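You operate a simulated robot arm through the tools that you are given. There is no shell and no other tool. Be economical: measure what you need, move in short steps, check, and stop when the job is done.

You are at the controls of a simulated robot arm. One attempt, no reset.

JOB
Take the grey felt panel on the craft table top and put it away on the middle of the cube shelf. Fetch the teal round brush and stand it on the teal dusting block. Fetch the green cleaner bottle and stand it on the white card. Take the teal jug and put it on the teal pouch. Open the accessory drawer. Any order will do. Set down upright: teal round brush, green cleaner bottle, teal jug.

It is judged by the outcome, as a careful person would: the job done as asked, and still so three seconds after it is handed in. It fails if anything else is knocked over, pushed out of place, dropped, spilled or broken.

ROBOT AND FRAMES
A 6-joint arm with a two-finger parallel gripper on a trunk, on a base that drives. Base frame: it is fixed to the floor where the robot stands at the start and does not move with it; the origin is under the middle of the robot, x ahead of it, y to its left, z up. Units: m, rad, N and s.
With the tool pointing down near the work surface it reaches from about 0.1 to 0.56 m from the robot's upright axis, wherever it stands. Its first joint turns from -2.897 to 2.897 rad. Places, roughly: accessory drawer [-1.9, 1.5, 1]; green cleaner bottle (5x5x11 cm) [3.5, 1.8, 1]; grey felt panel (13x9x4 cm) [0.5, -0.1, 0.8]; middle of the cube shelf [-1, 0.1, 0.5]; teal dusting block (12x12x2 cm) [1.2, 0.1, 0.8]; teal jug (11x7x9 cm) [3.5, 3.1, 0.9]; teal pouch [1.5, 2.25, 0.75]; teal round brush (4x4x8 cm) [-0.7, 1.1, 0.8]; white card (15x9x3 cm) [1.2, 0.3, 0.8]. Payload 1.57 kg.
Tool frame: the origin (TCP) lies between the finger pads and is the grasp point; the fingertips stand 0.03 m ahead of it; z points along the fingers, y is the line along which they close. The gripper opens to 0.11 m. The fingers are 0.024 m wide and 0.012 m thick; the gripper's body (0.048 by 0.112 m) begins 0.078 m behind the TCP.
Orientation is told as [roll, pitch, yaw] about the base's x, y, z axes, in that order, counted from this pose: with the fingers straight down and closing along the base's y, the tool's x points along the base's -x, its y along +y and its z along -z.

CONTROLS
- The arm moves only by the tool send_rows. Its argument "increments" is a list that holds one entry, the list of rows, each a list of 6 numbers: the shift along the tool's x, y, z in m, then the turn, a rotation vector about the tool's x, y, z in rad. In form: [[[dx, dy, dz, wx, wy, wz], ...]]. A call has 1 to 10 rows; each row shifts and turns the commanded pose from where the row before left it, along the tool's axes as they then stand. "claw" is the opening in per cent of the stroke, from 0 (shut) to 100 (fully open), set as the call begins (left out, the last holds). A row lasts 0.2 s, in which the tool goes at most 0.05 m and 0.15 rad; a call with a longer step from one row to the next is refused whole, and so is a gripper value outside its range. A pose out of reach is approached as far as the arm can. The call stops where the force on the tool passes 40 N (or 10 N more than at its start, if that is more) or the arm is blocked; 0.2 s more then pass. Each finger travels about 0.108 m/s and halts on what it meets, pressing with about 31 N; the grip force reading is that of the motor and also rises with nothing between the fingers. The clock runs only during rows and for 0.2 s after the last one: add rows that do not move to give the fingers time. The reply holds the time, the measured pose of the TCP, the force on the tool along the base axes, the opening and the grip force, in the units named above and with some noise, with the torque about the TCP (base axes, N m) and any sound that the robot's microphone picked up.
- Cameras (640 x 400 px; columns grow to the right, rows downward): "scene" is now at [-0.0451, 0.0883, 1.8538]; the picture's right is [-0.90, 0.44, 0.00], its down [0.41, 0.84, -0.36] and it looks along [-0.16, -0.33, -0.93] (base axes); focal length 263 px, centre (320, 200). "wrist" rides on the gripper at [0.07, 0.016, -0.141] in the tool frame; the picture's right is [-0.23, 0.97, 0.00], its down [-0.86, -0.20, -0.48] and it looks along [-0.47, -0.11, 0.88] (tool axes); focal length 222 px, centre (320, 200). There is no depth. A picture from a camera that has moved, and an enlarged one, comes with that camera's place and axes in the base frame and with its lens.
- get_image(camera): a new picture of that camera. The clock stands still meanwhile.
- move_column(by): slides the trunk up (or, below 0, down) by that many m; the arm and the scene camera ride with it, the base frame stays. It gives what a move gives, with no picture.
- drive_base(legs): drives the robot by 1 to 6 legs, each [ahead, left, turn to the left] in m, m and rad, along the robot's own axes; the way and the turn of a leg run together, so that a leg with both is an arc; at most 1.5 m and 3.142 rad a leg. The arm and the cameras ride along, it lands a little off, and it stops where it bumps. It gives what a move gives.
- turn_head(pan, tilt): turns the head with the scene camera to pan (to the left, within 2.094 rad either way) and tilt (down, from -0.506 to 1.204), counted from straight ahead of the robot. It gives what a move gives.
- inspect(camera, box): a new picture of the part [left, top, right, bottom] of that camera's present view, enlarged. The clock stands still meanwhile.
- close_job(): hands the job in; it is judged then, once.

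Go step by step. Nothing tells you exact positions but the pictures and the camera data: compare them with the known pose of the tool, close in by small moves and look again before you grip or let go. The budget is 165 turns and 120 pictures, counting those below and the enlarged ones. Unless the task says otherwise, let go and move clear before handing in.

The tools are called after "Emit:" by a JSON object that holds its "fn" and its "kwargs". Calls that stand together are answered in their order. send_rows: Moves the arm, as the interface text tells. Its arguments: {"type":"object","properties":{"increments":{"type":"array","items":{"type":"array","items":{"type":"array","items":{"type":"number"}}}},"claw":{"type":"number"}},"required":["increments"]} The other tools are called the same way: move_column (by) slides the trunk up or down; drive_base (legs) drives the base; turn_head (pan, tilt) turns the head that bears the scene camera; get_image (camera) takes a picture; inspect (camera, box) takes an enlarged picture of a part of a camera's view; close_job () hands the job in.

At the start:

```text
time: 0.0
tool_pos: [-0.2855, -0.1529, 1.0597]
ee_rot: [-0.001, 0.001, 0.002]
wrist_force: [-0.3, 0.4, 0.0]
ft_torque: [-0.02, 0.03, -0.01]
gripper_width: 0.11
gripper_force: 0.1
trunk travel left (down, up): [-0.473, 0.117]
robot x, y, heading: [-0.0025, -0.0027, 0.002]
head pan, tilt: [-2.025, 1.201]
```

scene: 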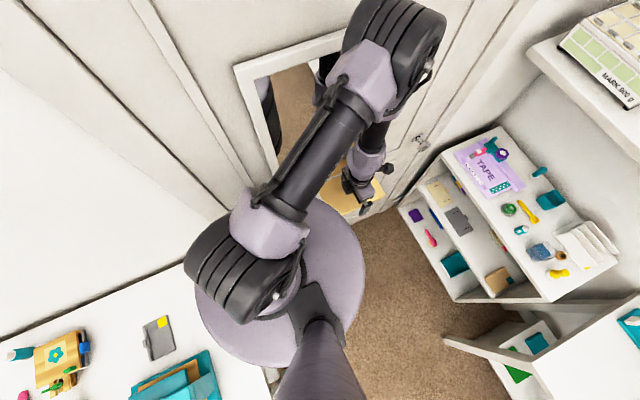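
wrist: 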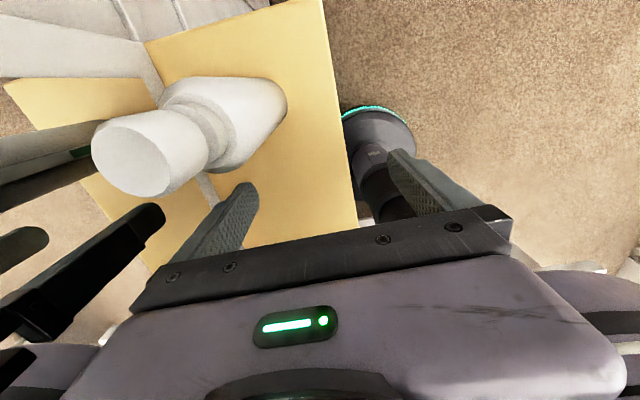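

I see the arm behind the robot and the craft table partly at lower left. I will look around with the head to get the layout.

Emit:
{"fn": "turn_head", "kwargs": {"pan": 0, "tilt": 0.8}}

```text
time: 1.9
tool_pos: [-0.2865, -0.1529, 1.0603]
ee_rot: [0.001, -0.001, 0.001]
wrist_force: [0.4, 0.8, -0.3]
ft_torque: [-0.02, 0.02, -0.03]
gripper_width: 0.11
gripper_force: 0.1
trunk travel left (down, up): [-0.473, 0.117]
robot x, y, heading: [0.0034, -0.0002, 0.004]
head pan, tilt: [0.0, 0.799]
```

Now a picture ahead.

Emit:
{"fn": "get_image", "kwargs": {"camera": "scene"}}

```text
117 pictures are left
camera scene: at [0.0601, 0.1386, 1.8815], right [0.0, -1.0, 0.0], down [-0.72, 0.0, -0.7], along [0.7, 0.0, -0.72], focal length 263 px, centre (320, 200)
```

scene: 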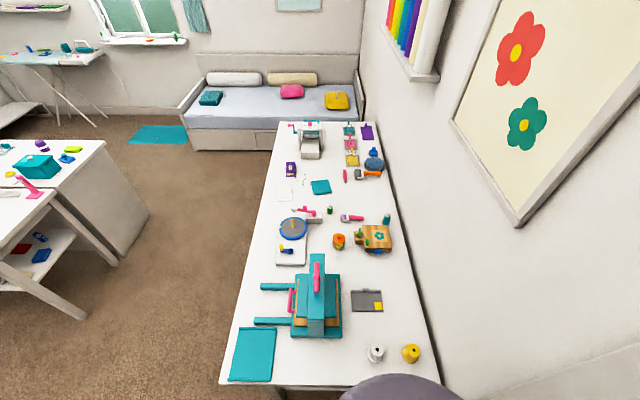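

The craft table lies ahead with the grey panel, teal block and card on it. I'll zoom there and survey left.

Emit:
{"fn": "inspect", "kwargs": {"camera": "scene", "box": [240, 110, 440, 240]}}

Emit:
{"fn": "inspect", "kwargs": {"camera": "scene", "box": [220, 240, 460, 400]}}

Emit:
{"fn": "turn_head", "kwargs": {"pan": 0.8, "tilt": 0.5}}

Emit:
{"fn": "get_image", "kwargs": {"camera": "scene"}}

Emit:
{"fn": "turn_head", "kwargs": {"pan": 2.0, "tilt": 0.6}}

Emit:
{"fn": "get_image", "kwargs": {"camera": "scene"}}

```text
3.08 times, centred on (340, 175) of scene
camera zoom: at [0.0601, 0.1386, 1.8815], right [0.0, -1.0, 0.0], down [-0.72, 0.0, -0.7], along [0.7, 0.0, -0.72], focal length 809 px, centre (258, 277)
```

zoom: 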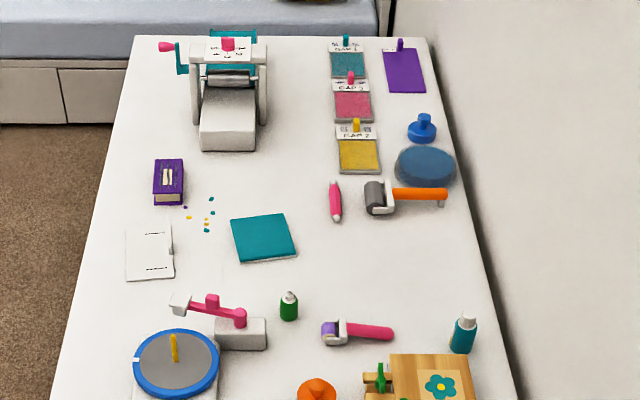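

```text
2.50 times, centred on (340, 320) of scene
camera zoom: at [0.0601, 0.1386, 1.8815], right [0.0, -1.0, 0.0], down [-0.72, 0.0, -0.7], along [0.7, 0.0, -0.72], focal length 657 px, centre (270, -100)
```

zoom: 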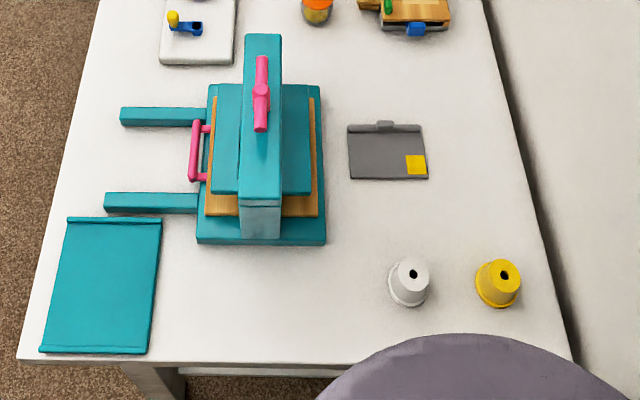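

```text
time: 3.1
tool_pos: [-0.2864, -0.1529, 1.0604]
ee_rot: [-0.001, 0.001, 0.0]
wrist_force: [-0.2, -0.1, 0.4]
ft_torque: [0.0, -0.01, 0.0]
gripper_width: 0.1099
gripper_force: 0.1
trunk travel left (down, up): [-0.473, 0.117]
robot x, y, heading: [-0.0008, -0.0019, 0.001]
head pan, tilt: [0.799, 0.499]
```

```text
114 pictures are left
camera scene: at [0.0429, 0.2038, 1.9074], right [0.72, -0.7, 0.0], down [-0.33, -0.34, -0.88], along [0.61, 0.63, -0.48], focal length 263 px, centre (320, 200)
```

scene: 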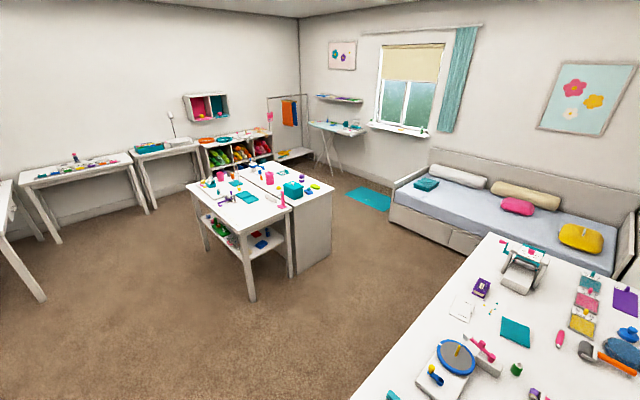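

```text
time: 4.5
tool_pos: [-0.2861, -0.1533, 1.0602]
ee_rot: [-0.001, 0.001, 0.0]
wrist_force: [-0.8, 0.4, 0.2]
ft_torque: [-0.02, 0.0, -0.02]
gripper_width: 0.1099
gripper_force: 0.1
trunk travel left (down, up): [-0.473, 0.117]
robot x, y, heading: [0.0043, 0.0023, -0.001]
head pan, tilt: [2.0, 0.6]
```

```text
113 pictures are left
camera scene: at [-0.0574, 0.219, 1.8984], right [0.91, 0.42, 0.0], down [0.23, -0.51, -0.83], along [-0.34, 0.75, -0.56], focal length 263 px, centre (320, 200)
```

scene: 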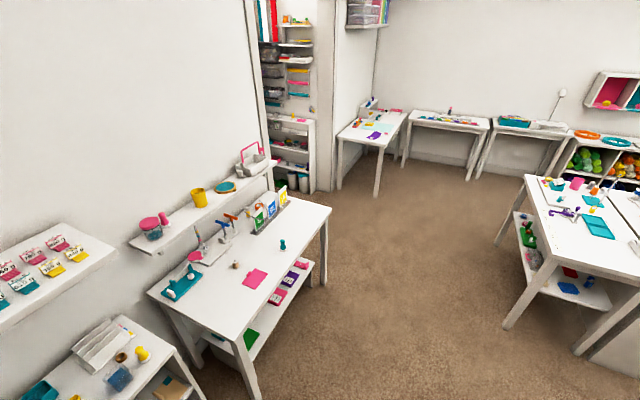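

Brush seems to be on the table left-rear. Now I look behind/right for the cube shelf, and check the arm posture.

Emit:
{"fn": "turn_head", "kwargs": {"pan": 2.09, "tilt": 1.0}}

Emit:
{"fn": "get_image", "kwargs": {"camera": "scene"}}

Emit:
{"fn": "turn_head", "kwargs": {"pan": -2.09, "tilt": 0.8}}

Emit:
{"fn": "get_image", "kwargs": {"camera": "scene"}}

```text
time: 5.3
tool_pos: [-0.2866, -0.154, 1.0612]
ee_rot: [-0.001, 0.0, 0.001]
wrist_force: [1.1, 1.1, -0.1]
ft_torque: [-0.02, 0.0, -0.01]
gripper_width: 0.11
gripper_force: 0.0
trunk travel left (down, up): [-0.473, 0.117]
robot x, y, heading: [-0.003, -0.0009, 0.0]
head pan, tilt: [2.089, 1.0]
```

```text
112 pictures are left
camera scene: at [-0.0551, 0.1991, 1.8664], right [0.87, 0.5, 0.0], down [0.42, -0.73, -0.54], along [-0.27, 0.47, -0.84], focal length 263 px, centre (320, 200)
```

scene: 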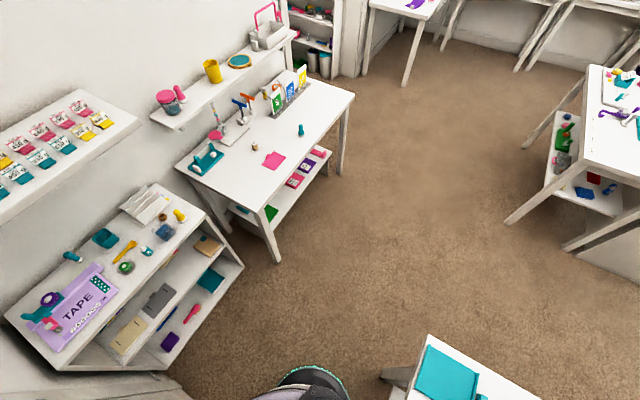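

```text
time: 8.7
tool_pos: [-0.2875, -0.1539, 1.0593]
ee_rot: [0.001, 0.0, 0.001]
wrist_force: [0.0, 0.0, -0.2]
ft_torque: [-0.01, 0.01, -0.04]
gripper_width: 0.1097
gripper_force: 0.2
trunk travel left (down, up): [-0.473, 0.117]
robot x, y, heading: [-0.0017, -0.0008, 0.001]
head pan, tilt: [-2.089, 0.799]
```

```text
111 pictures are left
camera scene: at [-0.0606, 0.0685, 1.8815], right [-0.87, 0.5, 0.0], down [0.35, 0.62, -0.7], along [-0.35, -0.61, -0.72], focal length 263 px, centre (320, 200)
```

scene: 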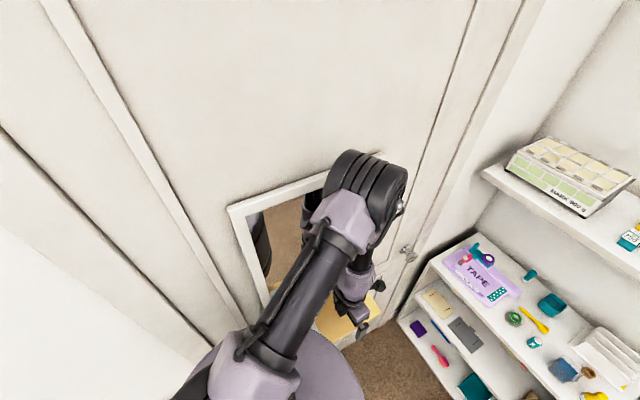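

The low shelf at left holds the middle board. Zooming on it.

Emit:
{"fn": "turn_head", "kwargs": {"pan": 2.09, "tilt": 1.15}}

Emit:
{"fn": "inspect", "kwargs": {"camera": "scene", "box": [0, 120, 260, 300]}}

```text
time: 12.1
tool_pos: [-0.2872, -0.1528, 1.0608]
ee_rot: [0.0, 0.002, 0.0]
wrist_force: [0.5, -0.5, 0.3]
ft_torque: [0.01, -0.04, -0.03]
gripper_width: 0.1099
gripper_force: 0.0
trunk travel left (down, up): [-0.473, 0.117]
robot x, y, heading: [-0.0009, 0.0018, -0.003]
head pan, tilt: [2.089, 1.15]
```

```text
2.22 times, centred on (130, 210) of scene
camera zoom: at [-0.0501, 0.1904, 1.8566], right [0.87, 0.5, 0.0], down [0.45, -0.79, -0.41], along [-0.2, 0.35, -0.91], focal length 584 px, centre (742, 178)
```

zoom: 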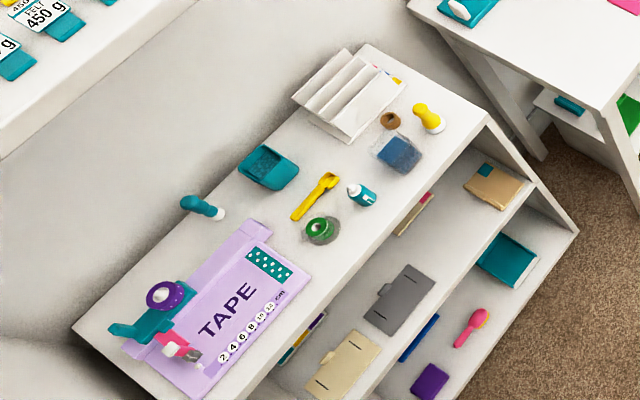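

The cube shelf's middle board is at z≈0.45 with a free stretch around y≈0.2. I'll drive into open floor before swinging the arm to the front.

Emit:
{"fn": "drive_base", "kwargs": {"legs": [[0, 0.75, 0]]}}

Emit:
{"fn": "turn_head", "kwargs": {"pan": -2.09, "tilt": 0.7}}

Emit:
{"fn": "get_image", "kwargs": {"camera": "scene"}}

```text
time: 16.2
tool_pos: [-0.2867, 0.6028, 1.0603]
ee_rot: [0.0, 0.0, 0.0]
wrist_force: [0.6, 0.4, 0.3]
ft_torque: [0.02, -0.01, 0.0]
gripper_width: 0.11
gripper_force: 0.0
trunk travel left (down, up): [-0.473, 0.117]
robot x, y, heading: [-0.0018, 0.7572, 0.002]
head pan, tilt: [2.089, 1.15]
```

```text
time: 19.6
tool_pos: [-0.2875, 0.6035, 1.0609]
ee_rot: [0.0, -0.002, -0.001]
wrist_force: [0.7, 0.0, -0.1]
ft_torque: [0.03, 0.0, -0.04]
gripper_width: 0.1099
gripper_force: 0.1
trunk travel left (down, up): [-0.473, 0.117]
robot x, y, heading: [0.0001, 0.755, -0.003]
head pan, tilt: [-2.089, 0.7]
```

```text
109 pictures are left
camera scene: at [-0.0627, 0.8211, 1.8897], right [-0.87, 0.5, 0.0], down [0.32, 0.56, -0.76], along [-0.38, -0.66, -0.64], focal length 263 px, centre (320, 200)
```

scene: 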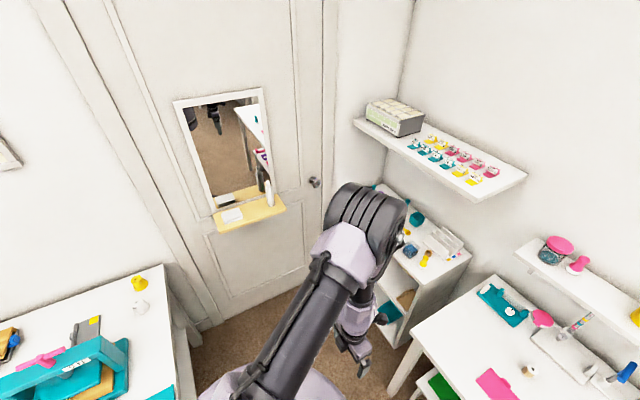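

Open floor around the arm now; I swing it around to the front at constant radius.

Emit:
{"fn": "send_rows", "kwargs": {"increments": [[[-0.026, -0.0412, 0, 0, 0, -0.15], [-0.026, -0.0412, 0, 0, 0, -0.15], [-0.026, -0.0412, 0, 0, 0, -0.15], [-0.026, -0.0412, 0, 0, 0, -0.15], [-0.026, -0.0412, 0, 0, 0, -0.15], [-0.026, -0.0412, 0, 0, 0, -0.15], [-0.026, -0.0412, 0, 0, 0, -0.15], [-0.026, -0.0412, 0, 0, 0, -0.15], [-0.026, -0.0412, 0, 0, 0, -0.15], [-0.026, -0.0412, 0, 0, 0, -0.15]]]}}

Emit:
{"fn": "send_rows", "kwargs": {"increments": [[[-0.026, -0.0412, 0, 0, 0, -0.15], [-0.026, -0.0412, 0, 0, 0, -0.15], [-0.026, -0.0412, 0, 0, 0, -0.15], [-0.026, -0.0412, 0, 0, 0, -0.15], [-0.026, -0.0412, 0, 0, 0, -0.15], [-0.026, -0.0412, 0, 0, 0, -0.15], [-0.026, -0.0412, 0, 0, 0, -0.15]]]}}

Emit:
{"fn": "turn_head", "kwargs": {"pan": 0, "tilt": 1.0}}

Emit:
{"fn": "get_image", "kwargs": {"camera": "scene"}}

```text
time: 21.8
tool_pos: [0.1275, 0.4408, 1.0701]
ee_rot: [-0.007, -0.009, 1.502]
wrist_force: [0.4, -0.2, -0.8]
ft_torque: [0.04, 0.01, 0.0]
gripper_width: 0.1098
gripper_force: 0.0
out of reach, approached as far as the arm can: row 2, 6, 7, 8, 9, 10
trunk travel left (down, up): [-0.473, 0.117]
robot x, y, heading: [0.0026, 0.7555, 0.002]
head pan, tilt: [-2.089, 0.7]
```

```text
time: 23.4
tool_pos: [0.343, 0.685, 1.0888]
ee_rot: [-0.008, -0.01, 2.552]
wrist_force: [0.5, 0.3, -0.6]
ft_torque: [-0.05, -0.02, 0.0]
gripper_width: 0.1098
gripper_force: 0.0
out of reach, approached as far as the arm can: row 1, 2, 3, 4, 5, 6, 7
trunk travel left (down, up): [-0.473, 0.117]
robot x, y, heading: [0.0002, 0.7577, 0.002]
head pan, tilt: [-2.089, 0.7]
```

```text
time: 25.4
tool_pos: [0.3437, 0.6829, 1.0878]
ee_rot: [-0.008, -0.009, 2.548]
wrist_force: [-0.3, -0.3, -1.2]
ft_torque: [-0.02, 0.01, -0.02]
gripper_width: 0.11
gripper_force: 0.0
trunk travel left (down, up): [-0.473, 0.117]
robot x, y, heading: [-0.0023, 0.7535, 0.002]
head pan, tilt: [0.0, 1.0]
```

```text
108 pictures are left
camera scene: at [0.0491, 0.8949, 1.8664], right [0.0, -1.0, 0.0], down [-0.84, 0.0, -0.54], along [0.54, 0.0, -0.84], focal length 263 px, centre (320, 200)
```

scene: 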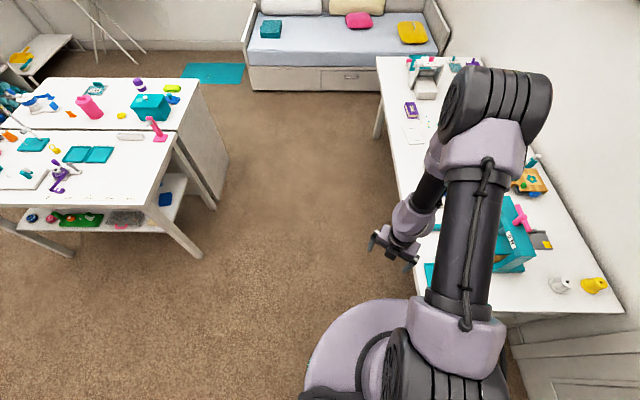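

Arm is now in front of the robot. I turn around and approach the table with the brush (≈[-0.74, 1.17]).

Emit:
{"fn": "drive_base", "kwargs": {"legs": [[0, 0, 1.571], [0, 0, 1.571], [0, -0.415, 0], [0.2, 0, 0]]}}

Emit:
{"fn": "turn_head", "kwargs": {"pan": 0.2, "tilt": 0.95}}

Emit:
{"fn": "get_image", "kwargs": {"camera": "scene"}}

Emit:
{"fn": "get_image", "kwargs": {"camera": "wrist"}}

```text
time: 36.8
tool_pos: [-0.5413, 1.2473, 1.0871]
ee_rot: [-0.01, -0.009, -0.594]
wrist_force: [0.5, -0.2, 0.1]
ft_torque: [0.0, -0.02, -0.01]
gripper_width: 0.1099
gripper_force: 0.0
trunk travel left (down, up): [-0.473, 0.117]
robot x, y, heading: [-0.1951, 1.1721, 3.143]
head pan, tilt: [0.0, 1.0]
```

```text
time: 37.5
tool_pos: [-0.5405, 1.2459, 1.0876]
ee_rot: [-0.008, -0.008, -0.593]
wrist_force: [-0.1, 0.4, 0.0]
ft_torque: [-0.03, 0.0, -0.01]
gripper_width: 0.11
gripper_force: 0.1
trunk travel left (down, up): [-0.473, 0.117]
robot x, y, heading: [-0.1972, 1.1742, 3.141]
head pan, tilt: [0.201, 0.949]
```

```text
107 pictures are left
camera scene: at [-0.2493, 1.0167, 1.87], right [-0.2, 0.98, 0.0], down [0.8, 0.16, -0.58], along [-0.57, -0.11, -0.81], focal length 263 px, centre (320, 200)
```

scene: 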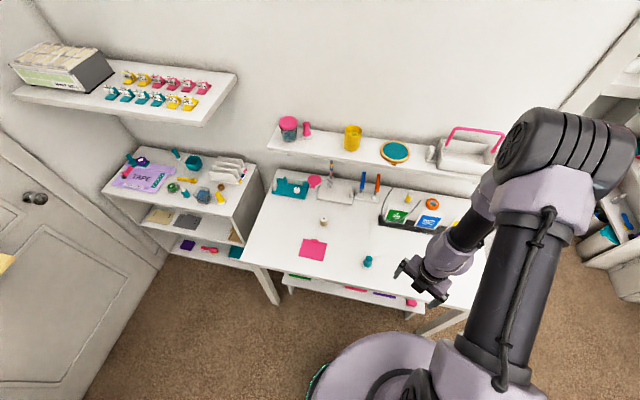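

```text
106 pictures are left
camera wrist: at [-0.5887, 1.2998, 1.2289], right [0.73, 0.68, -0.01], down [0.6, -0.64, 0.49], along [0.33, -0.36, -0.87], focal length 222 px, centre (320, 200)
```

wrist: 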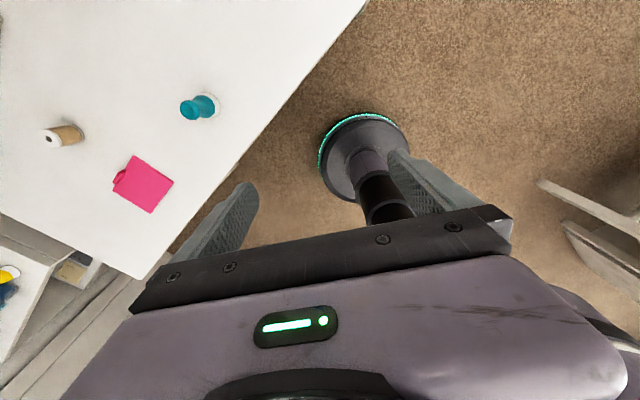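

Brush at about [-0.72, 1.12]. I move above it with the tool still high.

Emit:
{"fn": "send_rows", "kwargs": {"increments": [[[0.0131, -0.0342, 0.0217, 0, 0, 0], [0.0131, -0.0342, 0.0217, 0, 0, 0], [0.0131, -0.0342, 0.0217, 0, 0, 0], [0.0131, -0.0342, 0.0217, 0, 0, 0], [0.0131, -0.0342, 0.0217, 0, 0, 0], [0.0131, -0.0342, 0.0217, 0, 0, 0]]], "claw": 100}}

Emit:
{"fn": "get_image", "kwargs": {"camera": "wrist"}}

```text
time: 38.9
tool_pos: [-0.6258, 1.1364, 0.9576]
ee_rot: [-0.035, -0.001, -0.594]
wrist_force: [-0.2, -0.6, -0.4]
ft_torque: [0.04, 0.0, 0.05]
gripper_width: 0.1099
gripper_force: 0.1
out of reach, approached as far as the arm can: row 1, 2, 3, 4, 5, 6
trunk travel left (down, up): [-0.473, 0.117]
robot x, y, heading: [-0.2024, 1.1745, 3.14]
head pan, tilt: [0.201, 0.949]
```

```text
105 pictures are left
camera wrist: at [-0.6712, 1.1915, 1.0983], right [0.73, 0.68, -0.03], down [0.61, -0.63, 0.48], along [0.31, -0.37, -0.87], focal length 222 px, centre (320, 200)
```

wrist: 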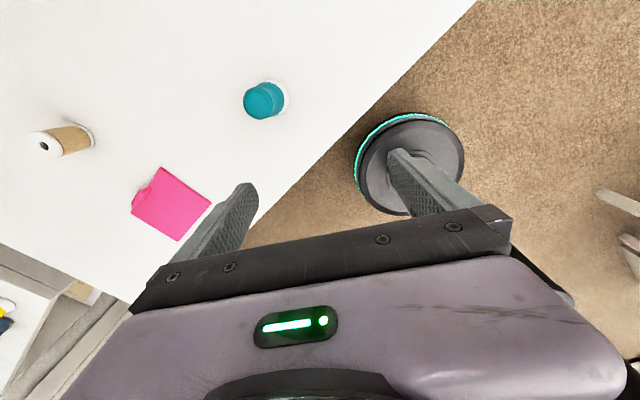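

The arm stopped short of the commanded point; I look at its posture.

Emit:
{"fn": "get_image", "kwargs": {"camera": "scene"}}

```text
104 pictures are left
camera scene: at [-0.25, 1.016, 1.8699], right [-0.2, 0.98, 0.0], down [0.8, 0.16, -0.58], along [-0.57, -0.11, -0.81], focal length 263 px, centre (320, 200)
```

scene: 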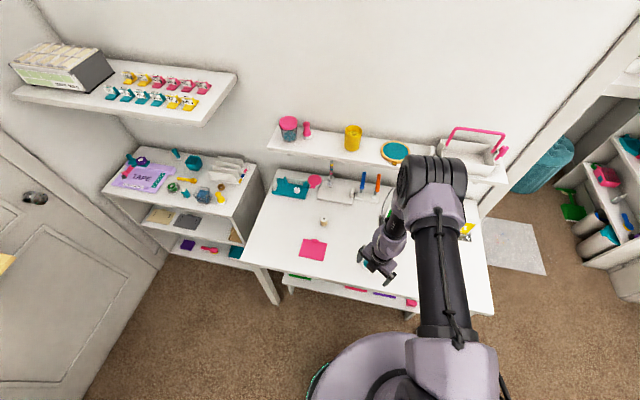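

Reach grows nearer the work height, so I raise the trunk and drive a little closer.

Emit:
{"fn": "move_column", "kwargs": {"by": 0.1}}

Emit:
{"fn": "drive_base", "kwargs": {"legs": [[0.08, 0.0, 0]]}}

Emit:
{"fn": "send_rows", "kwargs": {"increments": [[[0, 0, 0.03, 0, 0, 0], [0, 0, 0.03, 0, 0, 0], [0, 0, 0.03, 0, 0, 0]]]}}

Emit:
{"fn": "get_image", "kwargs": {"camera": "wrist"}}

```text
time: 40.3
tool_pos: [-0.6256, 1.1358, 1.0574]
ee_rot: [-0.033, -0.001, -0.593]
wrist_force: [1.5, -0.1, 0.4]
ft_torque: [0.01, -0.01, 0.0]
gripper_width: 0.11
gripper_force: 0.0
trunk travel left (down, up): [-0.573, 0.017]
robot x, y, heading: [-0.1992, 1.1724, 3.138]
head pan, tilt: [0.201, 0.949]
```

```text
time: 41.3
tool_pos: [-0.7058, 1.1381, 1.0571]
ee_rot: [-0.032, -0.001, -0.596]
wrist_force: [0.0, -0.4, 0.1]
ft_torque: [-0.03, 0.01, -0.02]
gripper_width: 0.1102
gripper_force: 0.2
trunk travel left (down, up): [-0.573, 0.017]
robot x, y, heading: [-0.2776, 1.1714, 3.137]
head pan, tilt: [0.201, 0.949]
```

```text
time: 42.1
tool_pos: [-0.7045, 1.1338, 0.9662]
ee_rot: [-0.037, 0.001, -0.593]
wrist_force: [0.3, 0.4, 0.3]
ft_torque: [0.01, 0.03, -0.03]
gripper_width: 0.1101
gripper_force: 0.1
trunk travel left (down, up): [-0.573, 0.017]
robot x, y, heading: [-0.2774, 1.1719, 3.14]
head pan, tilt: [0.201, 0.949]
```

```text
103 pictures are left
camera wrist: at [-0.7496, 1.1903, 1.1085], right [0.73, 0.68, -0.04], down [0.61, -0.63, 0.48], along [0.31, -0.38, -0.87], focal length 222 px, centre (320, 200)
```

wrist: 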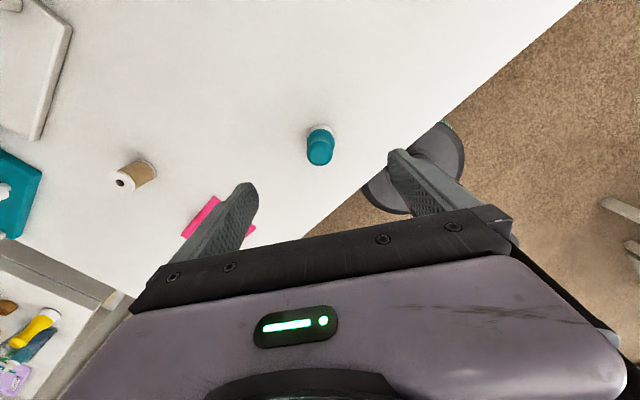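

Brush is nearly under the tool, at about [-0.70, 1.12]. I level the tool, centre it and go down halfway.

Emit:
{"fn": "send_rows", "kwargs": {"increments": [[[-0.0116, -0.009, 0.02, -0.0307, 0.0207, 0], [0, 0, 0.03, 0, 0, 0], [0, 0, 0.03, 0, 0, 0]]]}}

Emit:
{"fn": "get_image", "kwargs": {"camera": "wrist"}}

Emit:
{"fn": "get_image", "kwargs": {"camera": "scene"}}

```text
time: 42.9
tool_pos: [-0.7027, 1.1293, 0.9149]
ee_rot: [0.003, 0.047, -0.592]
wrist_force: [0.3, 0.5, -0.5]
ft_torque: [0.01, -0.01, 0.01]
gripper_width: 0.11
gripper_force: 0.1
out of reach, approached as far as the arm can: row 1, 2, 3
trunk travel left (down, up): [-0.573, 0.017]
robot x, y, heading: [-0.2771, 1.1724, 3.143]
head pan, tilt: [0.201, 0.949]
```

```text
102 pictures are left
camera wrist: at [-0.7461, 1.1783, 1.0598], right [0.73, 0.68, -0.01], down [0.61, -0.66, 0.44], along [0.29, -0.33, -0.9], focal length 222 px, centre (320, 200)
```

wrist: 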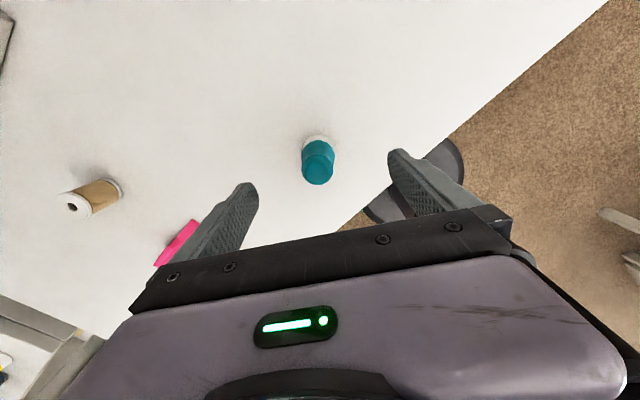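

```text
101 pictures are left
camera scene: at [-0.3297, 1.0162, 1.9699], right [-0.2, 0.98, 0.0], down [0.8, 0.16, -0.58], along [-0.57, -0.11, -0.81], focal length 263 px, centre (320, 200)
```

scene: 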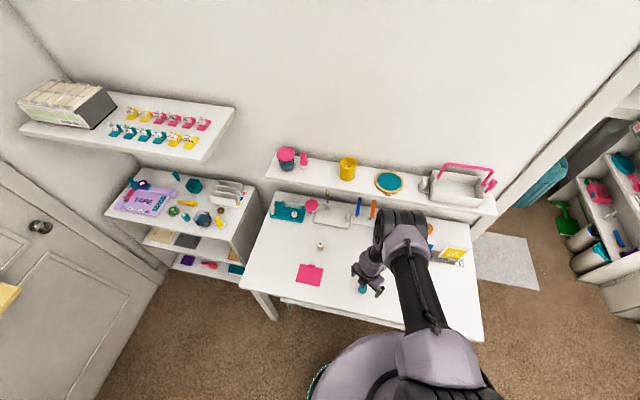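

The arm seems to be at its limit at this radius (~0.43 m). I lift a bit, drive 6 cm nearer and re-approach.

Emit:
{"fn": "drive_base", "kwargs": {"legs": [[0.06, 0.0, 0]]}}

Emit:
{"fn": "send_rows", "kwargs": {"increments": [[[-0.04, 0.02, 0, 0.026, -0.039, 0], [-0.01, 0.01, 0, 0, 0, 0]]]}}

```text
time: 43.9
tool_pos: [-0.7626, 1.1324, 0.9146]
ee_rot: [0.004, 0.046, -0.595]
wrist_force: [-0.5, -0.4, 0.6]
ft_torque: [-0.03, 0.02, -0.01]
gripper_width: 0.11
gripper_force: 0.0
trunk travel left (down, up): [-0.573, 0.017]
robot x, y, heading: [-0.3351, 1.174, 3.143]
head pan, tilt: [0.201, 0.949]
```

```text
time: 44.5
tool_pos: [-0.7167, 1.1264, 0.9125]
ee_rot: [-0.026, 0.0, -0.597]
wrist_force: [-0.1, -0.4, -1.2]
ft_torque: [0.01, 0.0, 0.0]
gripper_width: 0.1101
gripper_force: 0.0
out of reach, approached as far as the arm can: row 1
trunk travel left (down, up): [-0.573, 0.017]
robot x, y, heading: [-0.3344, 1.1721, 3.143]
head pan, tilt: [0.201, 0.949]
```

Now within range. Centre over the brush and go down.

Emit:
{"fn": "send_rows", "kwargs": {"increments": [[[-0.0185, 0.0023, 0, -0.0216, 0.0145, 0], [0, 0, 0.02, 0, 0, 0], [0, 0, 0.02, 0, 0, 0]]]}}

Emit:
{"fn": "get_image", "kwargs": {"camera": "wrist"}}

```text
time: 45.3
tool_pos: [-0.7191, 1.1161, 0.8654]
ee_rot: [-0.001, 0.019, -0.593]
wrist_force: [0.3, 0.4, 0.4]
ft_torque: [-0.02, 0.0, 0.01]
gripper_width: 0.11
gripper_force: 0.0
out of reach, approached as far as the arm can: row 1, 2
trunk travel left (down, up): [-0.573, 0.017]
robot x, y, heading: [-0.3357, 1.1772, 3.138]
head pan, tilt: [0.201, 0.949]
```

```text
100 pictures are left
camera wrist: at [-0.7641, 1.1669, 1.0088], right [0.73, 0.68, -0.01], down [0.61, -0.65, 0.46], along [0.31, -0.34, -0.89], focal length 222 px, centre (320, 200)
```

wrist: 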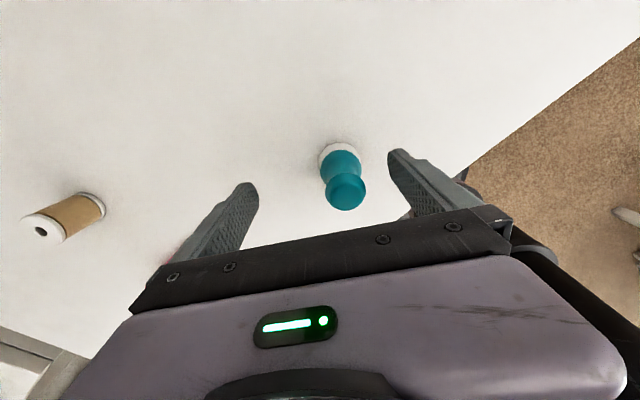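

Brush stands at about [-0.70, 1.127]. Small shift, then descend.

Emit:
{"fn": "send_rows", "kwargs": {"increments": [[[-0.0097, 0.0197, 0, 0, 0, 0], [0, 0, 0.02, 0, 0, 0], [0, 0, 0.02, 0, 0, 0], [0, 0, 0.01, 0, 0, 0]]]}}

Emit:
{"fn": "get_image", "kwargs": {"camera": "wrist"}}

```text
time: 46.3
tool_pos: [-0.7133, 1.1206, 0.8307]
ee_rot: [0.001, 0.026, -0.596]
wrist_force: [0.6, 0.2, 0.3]
ft_torque: [-0.01, 0.02, 0.0]
gripper_width: 0.1098
gripper_force: 0.0
out of reach, approached as far as the arm can: row 1, 2, 4
trunk travel left (down, up): [-0.573, 0.017]
robot x, y, heading: [-0.3353, 1.1742, 3.14]
head pan, tilt: [0.201, 0.949]
```

```text
99 pictures are left
camera wrist: at [-0.7585, 1.1715, 0.9742], right [0.73, 0.68, -0.01], down [0.61, -0.65, 0.46], along [0.31, -0.34, -0.89], focal length 222 px, centre (320, 200)
```

wrist: 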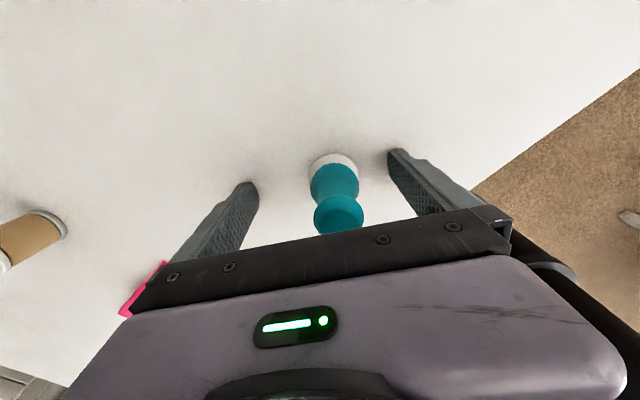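

The brush is between the fingers; the limit looks like a downward one, so I lower with the trunk instead.

Emit:
{"fn": "move_column", "kwargs": {"by": -0.028}}

Emit:
{"fn": "get_image", "kwargs": {"camera": "wrist"}}

```text
time: 46.6
tool_pos: [-0.7134, 1.1207, 0.832]
ee_rot: [0.0, 0.025, -0.591]
wrist_force: [6.1, -4.2, 14.1]
ft_torque: [-0.88, 0.09, 0.23]
gripper_width: 0.1099
gripper_force: 0.2
trunk travel left (down, up): [-0.572, 0.018]
robot x, y, heading: [-0.3373, 1.1738, 3.139]
head pan, tilt: [0.201, 0.949]
stopped: the force on the tool passed its limit at 70 N (the readings are from after the stop); the commanded pose is now the measured one
```

```text
98 pictures are left
camera wrist: at [-0.7587, 1.1711, 0.9738], right [0.73, 0.68, -0.01], down [0.61, -0.65, 0.46], along [0.31, -0.34, -0.89], focal length 222 px, centre (320, 200)
```

wrist: 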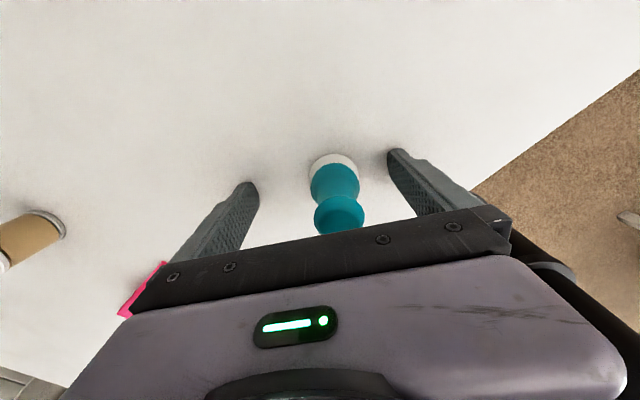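

The fingertips met the table, so the table top is at z≈0.80. I raise slightly, centre on the brush and close.

Emit:
{"fn": "send_rows", "kwargs": {"increments": [[[0, 0, -0.01, 0, 0, 0], [0.0095, 0.011, 0, 0, 0, 0], [0, 0, 0, 0, 0, 0]]]}}

Emit:
{"fn": "get_image", "kwargs": {"camera": "wrist"}}

```text
time: 47.4
tool_pos: [-0.7164, 1.1335, 0.8387]
ee_rot: [0.0, 0.028, -0.592]
wrist_force: [0.4, -0.4, 0.0]
ft_torque: [0.04, 0.02, 0.0]
gripper_width: 0.1102
gripper_force: 0.0
trunk travel left (down, up): [-0.572, 0.018]
robot x, y, heading: [-0.3399, 1.1772, 3.14]
head pan, tilt: [0.201, 0.949]
```

```text
97 pictures are left
camera wrist: at [-0.7606, 1.1848, 0.9838], right [0.73, 0.68, -0.01], down [0.61, -0.65, 0.46], along [0.31, -0.34, -0.89], focal length 222 px, centre (320, 200)
```

wrist: 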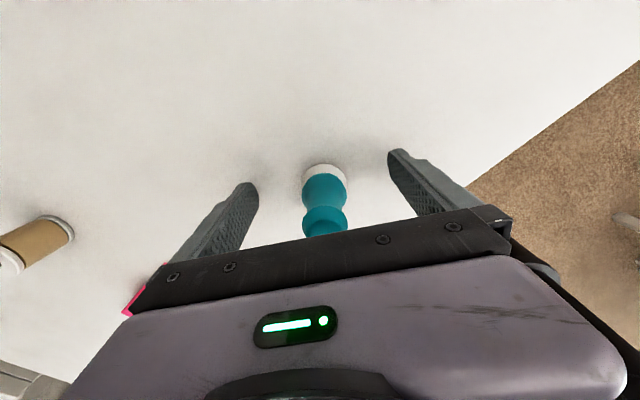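

Centred. Close on the brush and lift.

Emit:
{"fn": "send_rows", "kwargs": {"increments": [[[0, 0, 0, 0, 0, 0], [0, 0, 0, 0, 0, 0], [0, 0, 0, 0, 0, 0], [0, 0, 0, 0, 0, 0]]], "claw": 0}}

Emit:
{"fn": "send_rows", "kwargs": {"increments": [[[0, 0, -0.03, 0, 0, 0], [0, 0, -0.03, 0, 0, 0], [0, 0, -0.03, 0, 0, 0], [0, 0, -0.03, 0, 0, 0]]]}}

Emit:
{"fn": "get_image", "kwargs": {"camera": "wrist"}}

```text
time: 48.4
tool_pos: [-0.7154, 1.1353, 0.8413]
ee_rot: [0.0, 0.026, -0.593]
wrist_force: [0.4, 0.3, 1.1]
ft_torque: [0.01, 0.04, 0.0]
gripper_width: 0.0332
gripper_force: 30.4
trunk travel left (down, up): [-0.572, 0.018]
robot x, y, heading: [-0.3341, 1.1706, 3.14]
head pan, tilt: [0.201, 0.949]
```

```text
time: 49.4
tool_pos: [-0.7347, 1.1323, 0.9305]
ee_rot: [0.007, 0.023, -0.594]
wrist_force: [0.2, 0.4, 0.4]
ft_torque: [0.01, 0.03, 0.0]
gripper_width: 0.0333
gripper_force: 30.8
out of reach, approached as far as the arm can: row 1, 2, 3, 4
trunk travel left (down, up): [-0.572, 0.018]
robot x, y, heading: [-0.3373, 1.1759, 3.138]
head pan, tilt: [0.201, 0.949]
```

```text
96 pictures are left
camera wrist: at [-0.7803, 1.1823, 1.0731], right [0.73, 0.68, 0.0], down [0.6, -0.65, 0.46], along [0.31, -0.33, -0.89], focal length 222 px, centre (320, 200)
```

wrist: 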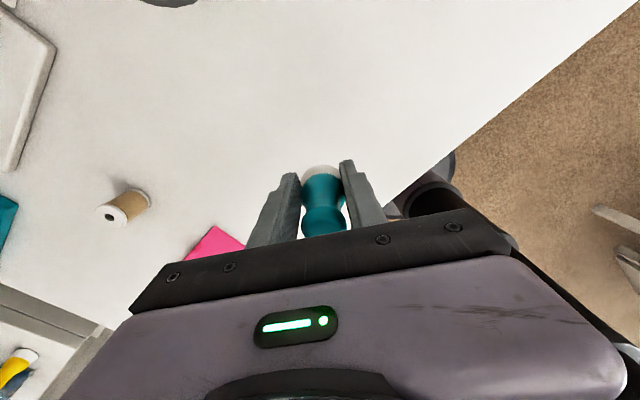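

Brush held (33 mm). I back off, go round to the left side of the craft table facing it, and look.

Emit:
{"fn": "drive_base", "kwargs": {"legs": [[-0.35, 0, 0], [0, 0, 1.571], [0, 1.18, 0], [0.3, 0, 0]]}}

Emit:
{"fn": "turn_head", "kwargs": {"pan": 0.15, "tilt": 0.8}}

Emit:
{"fn": "get_image", "kwargs": {"camera": "scene"}}

```text
time: 62.7
tool_pos: [1.232, 0.466, 0.93]
ee_rot: [0.01, 0.022, 0.971]
wrist_force: [0.4, -0.4, 0.0]
ft_torque: [0.0, 0.01, -0.02]
gripper_width: 0.033
gripper_force: 30.7
trunk travel left (down, up): [-0.572, 0.018]
robot x, y, heading: [1.195, 0.8655, -1.578]
head pan, tilt: [0.201, 0.949]
```

```text
time: 63.4
tool_pos: [1.2313, 0.4674, 0.9305]
ee_rot: [0.006, 0.024, 0.972]
wrist_force: [-0.5, 0.1, -0.1]
ft_torque: [0.0, -0.01, 0.04]
gripper_width: 0.0332
gripper_force: 30.9
trunk travel left (down, up): [-0.572, 0.018]
robot x, y, heading: [1.1948, 0.8668, -1.577]
head pan, tilt: [0.15, 0.799]
```

```text
95 pictures are left
camera scene: at [1.3458, 0.8036, 1.98], right [-0.99, -0.14, 0.0], down [-0.1, 0.71, -0.7], along [0.1, -0.69, -0.72], focal length 263 px, centre (320, 200)
```

scene: 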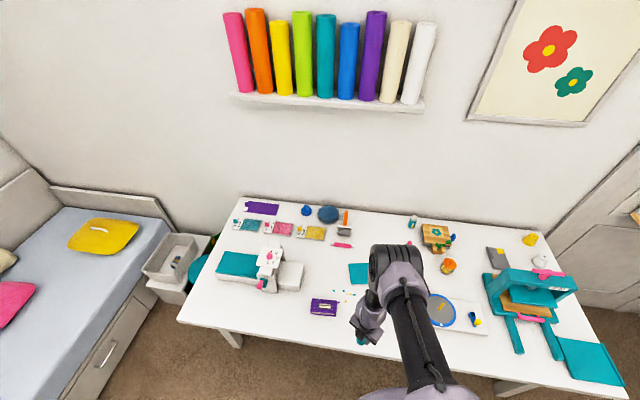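

The teal block lies just ahead; the table is open below, so I drive in gently with the arm above the table.

Emit:
{"fn": "drive_base", "kwargs": {"legs": [[0.22, 0, 0]]}}

Emit:
{"fn": "get_image", "kwargs": {"camera": "wrist"}}

Emit:
{"fn": "get_image", "kwargs": {"camera": "scene"}}

```text
time: 65.1
tool_pos: [1.2324, 0.2482, 0.9292]
ee_rot: [0.01, 0.022, 0.975]
wrist_force: [0.9, 0.4, -1.0]
ft_torque: [0.02, 0.0, -0.02]
gripper_width: 0.0334
gripper_force: 30.8
trunk travel left (down, up): [-0.572, 0.018]
robot x, y, heading: [1.193, 0.6423, -1.577]
head pan, tilt: [0.15, 0.799]
```

```text
94 pictures are left
camera wrist: at [1.1826, 0.2005, 1.0727], right [-0.68, 0.74, 0.0], down [0.66, 0.6, 0.46], along [0.33, 0.31, -0.89], focal length 222 px, centre (320, 200)
```

wrist: 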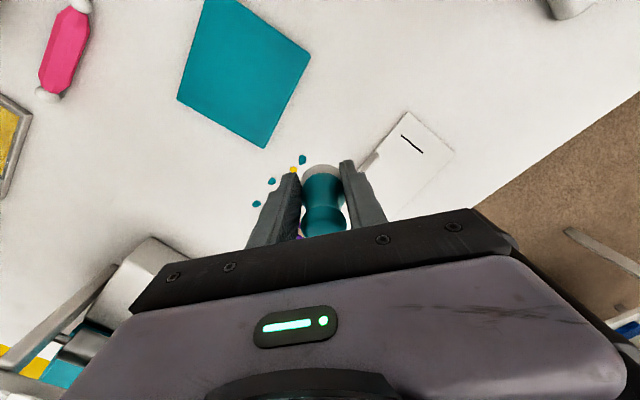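

```text
93 pictures are left
camera scene: at [1.3447, 0.5842, 1.98], right [-0.99, -0.14, 0.0], down [-0.1, 0.71, -0.7], along [0.1, -0.69, -0.72], focal length 263 px, centre (320, 200)
```

scene: 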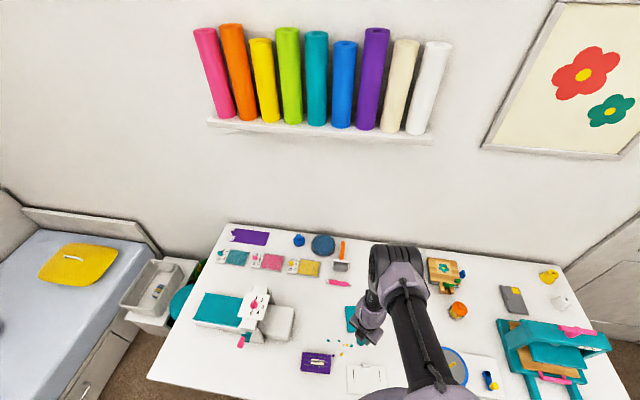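

Block centre ≈[1.224, 0.138]. I try lowering a bit and extending toward it.

Emit:
{"fn": "send_rows", "kwargs": {"increments": [[[0, 0, 0.02, 0, 0, 0], [0, 0, 0.015, 0, 0, 0], [0.0318, -0.0184, 0, 0, 0, 0], [0.0318, -0.0184, 0, 0, 0, 0], [0.0318, -0.0184, 0, 0, 0, 0]]]}}

```text
time: 66.3
tool_pos: [1.2176, 0.1897, 0.9176]
ee_rot: [0.017, 0.055, 0.974]
wrist_force: [-0.3, 0.0, 0.1]
ft_torque: [-0.02, 0.0, 0.03]
gripper_width: 0.0333
gripper_force: 30.8
out of reach, approached as far as the arm can: row 2, 3, 4, 5
trunk travel left (down, up): [-0.572, 0.018]
robot x, y, heading: [1.1961, 0.6458, -1.577]
head pan, tilt: [0.15, 0.799]
```

I test raising the tool (then I would lower the trunk) to get out of what looks like a wrist singularity band.

Emit:
{"fn": "send_rows", "kwargs": {"increments": [[[0, 0, -0.03, 0, 0, 0], [0, 0, -0.03, 0, 0, 0], [0, 0, -0.03, 0, 0, 0], [0, 0, -0.03, 0, 0, 0], [0, 0, -0.03, 0, 0, 0], [0, 0, -0.03, 0, 0, 0]]]}}

Emit:
{"fn": "move_column", "kwargs": {"by": -0.17}}

Emit:
{"fn": "send_rows", "kwargs": {"increments": [[[0, 0, -0.03, 0, 0, 0], [0, 0, -0.03, 0, 0, 0], [0, 0, -0.03, 0, 0, 0]]]}}

```text
time: 67.7
tool_pos: [1.221, 0.2044, 1.0994]
ee_rot: [0.012, 0.033, 0.974]
wrist_force: [0.4, 0.0, -0.4]
ft_torque: [-0.02, -0.01, -0.02]
gripper_width: 0.0334
gripper_force: 30.9
out of reach, approached as far as the arm can: row 1
trunk travel left (down, up): [-0.572, 0.018]
robot x, y, heading: [1.1909, 0.6473, -1.573]
head pan, tilt: [0.15, 0.799]
```

```text
time: 69.6
tool_pos: [1.221, 0.204, 0.9297]
ee_rot: [0.013, 0.034, 0.975]
wrist_force: [1.0, -0.4, -0.1]
ft_torque: [-0.02, 0.0, -0.01]
gripper_width: 0.0333
gripper_force: 31.0
trunk travel left (down, up): [-0.402, 0.188]
robot x, y, heading: [1.1923, 0.6484, -1.58]
head pan, tilt: [0.15, 0.799]
```

```text
time: 70.4
tool_pos: [1.2226, 0.2193, 1.0163]
ee_rot: [0.015, 0.047, 0.973]
wrist_force: [0.1, 0.4, -0.5]
ft_torque: [-0.04, 0.02, 0.0]
gripper_width: 0.0335
gripper_force: 30.8
out of reach, approached as far as the arm can: row 2, 3
trunk travel left (down, up): [-0.402, 0.188]
robot x, y, heading: [1.1929, 0.6487, -1.576]
head pan, tilt: [0.15, 0.799]
```

The good height band is lower-trunk, so I stay at this trunk height, drive 6 cm nearer, level and lower the tool.

Emit:
{"fn": "drive_base", "kwargs": {"legs": [[0.06, 0, 0]]}}

Emit:
{"fn": "send_rows", "kwargs": {"increments": [[[0, 0, 0.03, 0.015, -0.021, 0], [0, 0, 0.03, 0, 0, 0], [0, 0, 0.03, 0, 0, 0], [0, 0, 0.02, 0, 0, 0]]]}}

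Emit:
{"fn": "get_image", "kwargs": {"camera": "wrist"}}

```text
time: 71.4
tool_pos: [1.2225, 0.1565, 1.0139]
ee_rot: [0.017, 0.046, 0.975]
wrist_force: [0.0, -0.5, 0.1]
ft_torque: [0.02, 0.0, 0.01]
gripper_width: 0.0333
gripper_force: 31.6
trunk travel left (down, up): [-0.402, 0.188]
robot x, y, heading: [1.1948, 0.5852, -1.58]
head pan, tilt: [0.15, 0.799]
```

```text
time: 72.4
tool_pos: [1.2204, 0.1545, 0.9049]
ee_rot: [0.003, 0.025, 0.975]
wrist_force: [-0.6, 0.2, -1.0]
ft_torque: [-0.04, -0.04, -0.02]
gripper_width: 0.0333
gripper_force: 31.1
trunk travel left (down, up): [-0.402, 0.188]
robot x, y, heading: [1.1952, 0.5878, -1.579]
head pan, tilt: [0.15, 0.799]
```

```text
92 pictures are left
camera wrist: at [1.1698, 0.1094, 1.0473], right [-0.68, 0.74, -0.01], down [0.65, 0.6, 0.46], along [0.34, 0.3, -0.89], focal length 222 px, centre (320, 200)
```

wrist: 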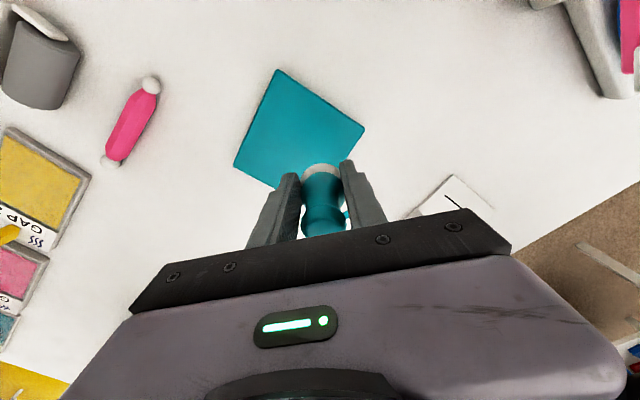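

Clean motion now. Shift 2.5 cm to the block's middle and lower to just above it.

Emit:
{"fn": "send_rows", "kwargs": {"increments": [[[0.0174, -0.0179, 0, 0, 0, 0], [0, 0, 0.02, 0, 0, 0], [0, 0, 0.01, 0, 0, 0]]]}}

Emit:
{"fn": "get_image", "kwargs": {"camera": "wrist"}}

```text
time: 73.2
tool_pos: [1.2217, 0.1372, 0.8731]
ee_rot: [0.004, 0.035, 0.975]
wrist_force: [0.5, 0.3, -1.0]
ft_torque: [-0.02, -0.03, 0.0]
gripper_width: 0.0333
gripper_force: 31.2
out of reach, approached as far as the arm can: row 1
trunk travel left (down, up): [-0.402, 0.188]
robot x, y, heading: [1.1955, 0.5841, -1.579]
head pan, tilt: [0.15, 0.799]
```

```text
91 pictures are left
camera wrist: at [1.1747, 0.0921, 1.0174], right [-0.68, 0.74, 0.0], down [0.66, 0.61, 0.45], along [0.33, 0.3, -0.89], focal length 222 px, centre (320, 200)
```

wrist: 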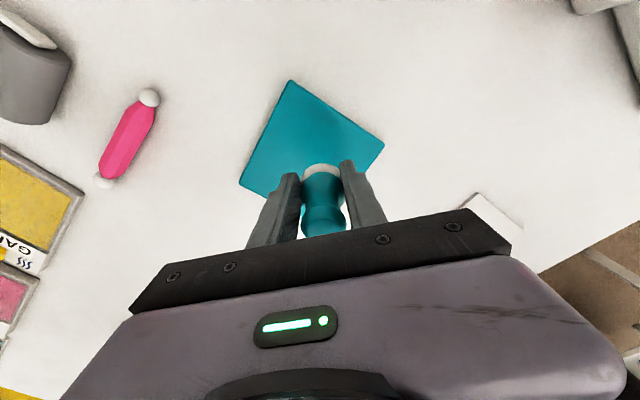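

Within 1 cm of the block centre. Lower to contact, checking the force.

Emit:
{"fn": "send_rows", "kwargs": {"increments": [[[0, 0, 0.006, 0, -0.009, 0], [0, 0, 0.003, 0, 0, 0], [0, 0, 0.003, 0, 0, 0]]]}}

```text
time: 74.0
tool_pos: [1.2227, 0.1425, 0.8612]
ee_rot: [0.006, 0.028, 0.974]
wrist_force: [-0.2, -1.0, -0.4]
ft_torque: [0.0, -0.01, -0.01]
gripper_width: 0.0332
gripper_force: 31.0
out of reach, approached as far as the arm can: row 1
trunk travel left (down, up): [-0.402, 0.188]
robot x, y, heading: [1.1932, 0.5878, -1.578]
head pan, tilt: [0.15, 0.799]
```

Emit:
{"fn": "send_rows", "kwargs": {"increments": [[[0, 0, 0.002, 0, 0, 0], [0, 0, 0.002, 0, 0, 0], [0, 0, 0, 0, 0, 0]]]}}

Emit:
{"fn": "inspect", "kwargs": {"camera": "wrist", "box": [200, 60, 420, 260]}}

```text
time: 74.8
tool_pos: [1.2219, 0.1438, 0.8588]
ee_rot: [0.005, 0.029, 0.974]
wrist_force: [-0.2, -0.8, 0.2]
ft_torque: [-0.02, -0.02, 0.02]
gripper_width: 0.0337
gripper_force: 31.2
trunk travel left (down, up): [-0.402, 0.188]
robot x, y, heading: [1.19, 0.5851, -1.576]
head pan, tilt: [0.15, 0.799]
```

```text
2.00 times, centred on (310, 160) of wrist
camera zoom: at [1.1737, 0.0972, 1.0016], right [-0.68, 0.74, 0.0], down [0.66, 0.6, 0.45], along [0.33, 0.31, -0.89], focal length 444 px, centre (340, 280)
```

zoom: 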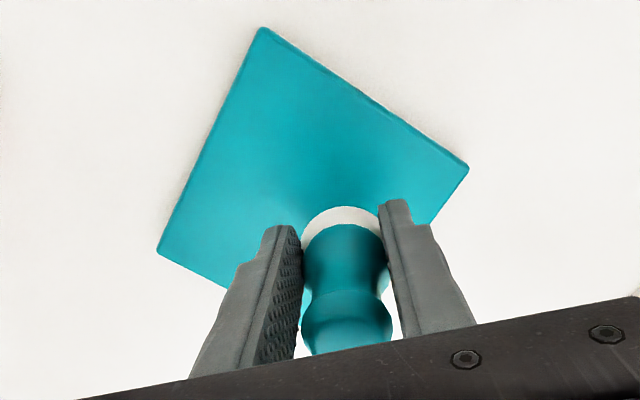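

Emit:
{"fn": "send_rows", "kwargs": {"increments": [[[0, 0, 0.002, 0, 0, 0], [0, 0, 0.002, 0, 0, 0], [0, 0, 0.002, 0, 0, 0], [0, 0, 0, 0, 0, 0]]]}}

```text
time: 75.8
tool_pos: [1.2225, 0.1439, 0.8526]
ee_rot: [0.005, 0.028, 0.974]
wrist_force: [0.5, -0.5, -0.7]
ft_torque: [-0.01, 0.02, 0.02]
gripper_width: 0.0334
gripper_force: 31.4
trunk travel left (down, up): [-0.402, 0.188]
robot x, y, heading: [1.1888, 0.5884, -1.577]
head pan, tilt: [0.15, 0.799]
```

Emit:
{"fn": "send_rows", "kwargs": {"increments": [[[0, 0, 0.002, 0, 0, 0], [0, 0, 0.002, 0, 0, 0], [0, 0, 0.002, 0, 0, 0], [0, 0, 0, 0, 0, 0]]]}}

```text
time: 76.8
tool_pos: [1.2217, 0.1438, 0.8454]
ee_rot: [0.003, 0.029, 0.973]
wrist_force: [0.0, -0.5, -0.7]
ft_torque: [0.01, 0.0, 0.03]
gripper_width: 0.033
gripper_force: 30.9
trunk travel left (down, up): [-0.402, 0.188]
robot x, y, heading: [1.1916, 0.5864, -1.577]
head pan, tilt: [0.15, 0.799]
```

Emit:
{"fn": "send_rows", "kwargs": {"increments": [[[0, 0, 0.002, 0, 0, 0], [0, 0, 0.002, 0, 0, 0], [0, 0, 0.002, 0, 0, 0], [0, 0, 0, 0, 0, 0]]]}}

Emit:
{"fn": "inspect", "kwargs": {"camera": "wrist", "box": [200, 60, 420, 260]}}

```text
time: 77.8
tool_pos: [1.2218, 0.1434, 0.8403]
ee_rot: [0.005, 0.028, 0.974]
wrist_force: [-0.7, 0.0, 0.0]
ft_torque: [0.01, 0.0, -0.01]
gripper_width: 0.0334
gripper_force: 31.3
trunk travel left (down, up): [-0.402, 0.188]
robot x, y, heading: [1.1903, 0.5904, -1.575]
head pan, tilt: [0.15, 0.799]
```

```text
2.00 times, centred on (310, 160) of wrist
camera zoom: at [1.1732, 0.0982, 0.9837], right [-0.68, 0.74, 0.0], down [0.66, 0.6, 0.45], along [0.33, 0.31, -0.89], focal length 444 px, centre (340, 280)
```

zoom: 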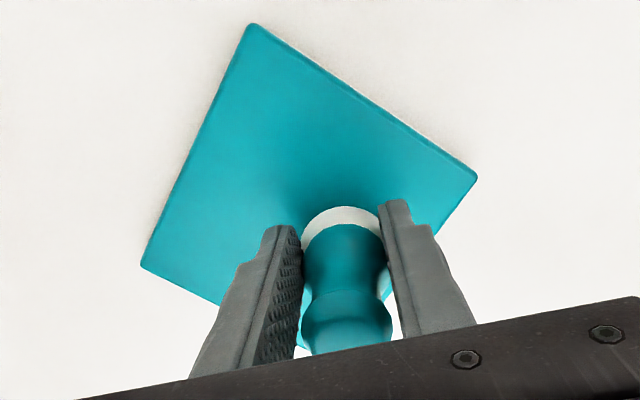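

The block top seems to be nearer z≈0.775; continue down in small steps.

Emit:
{"fn": "send_rows", "kwargs": {"increments": [[[0, 0, 0.005, 0, 0, 0], [0, 0, 0.005, 0, 0, 0], [0, 0, 0.003, 0, 0, 0], [0, 0, 0, 0, 0, 0]]]}}

Emit:
{"fn": "send_rows", "kwargs": {"increments": [[[0, 0, 0.003, 0, 0, 0], [0, 0, 0.002, 0, 0, 0], [0, 0, 0, 0, 0, 0]]]}}

```text
time: 78.8
tool_pos: [1.2229, 0.1455, 0.827]
ee_rot: [0.002, 0.031, 0.974]
wrist_force: [-1.1, -3.9, 25.5]
ft_torque: [-0.04, -0.15, -0.03]
gripper_width: 0.0335
gripper_force: 31.1
out of reach, approached as far as the arm can: row 3
trunk travel left (down, up): [-0.402, 0.188]
robot x, y, heading: [1.1925, 0.5885, -1.574]
head pan, tilt: [0.15, 0.799]
```

```text
time: 79.6
tool_pos: [1.2234, 0.1452, 0.8238]
ee_rot: [0.002, 0.032, 0.974]
wrist_force: [2.6, 4.8, 20.2]
ft_torque: [0.29, -0.29, 0.08]
gripper_width: 0.0333
gripper_force: 30.9
trunk travel left (down, up): [-0.402, 0.188]
robot x, y, heading: [1.1963, 0.5885, -1.576]
head pan, tilt: [0.15, 0.799]
stopped in row 3: the force on the tool passed its limit at 41 N (the readings are from after the stop); the commanded pose is now the measured one
```

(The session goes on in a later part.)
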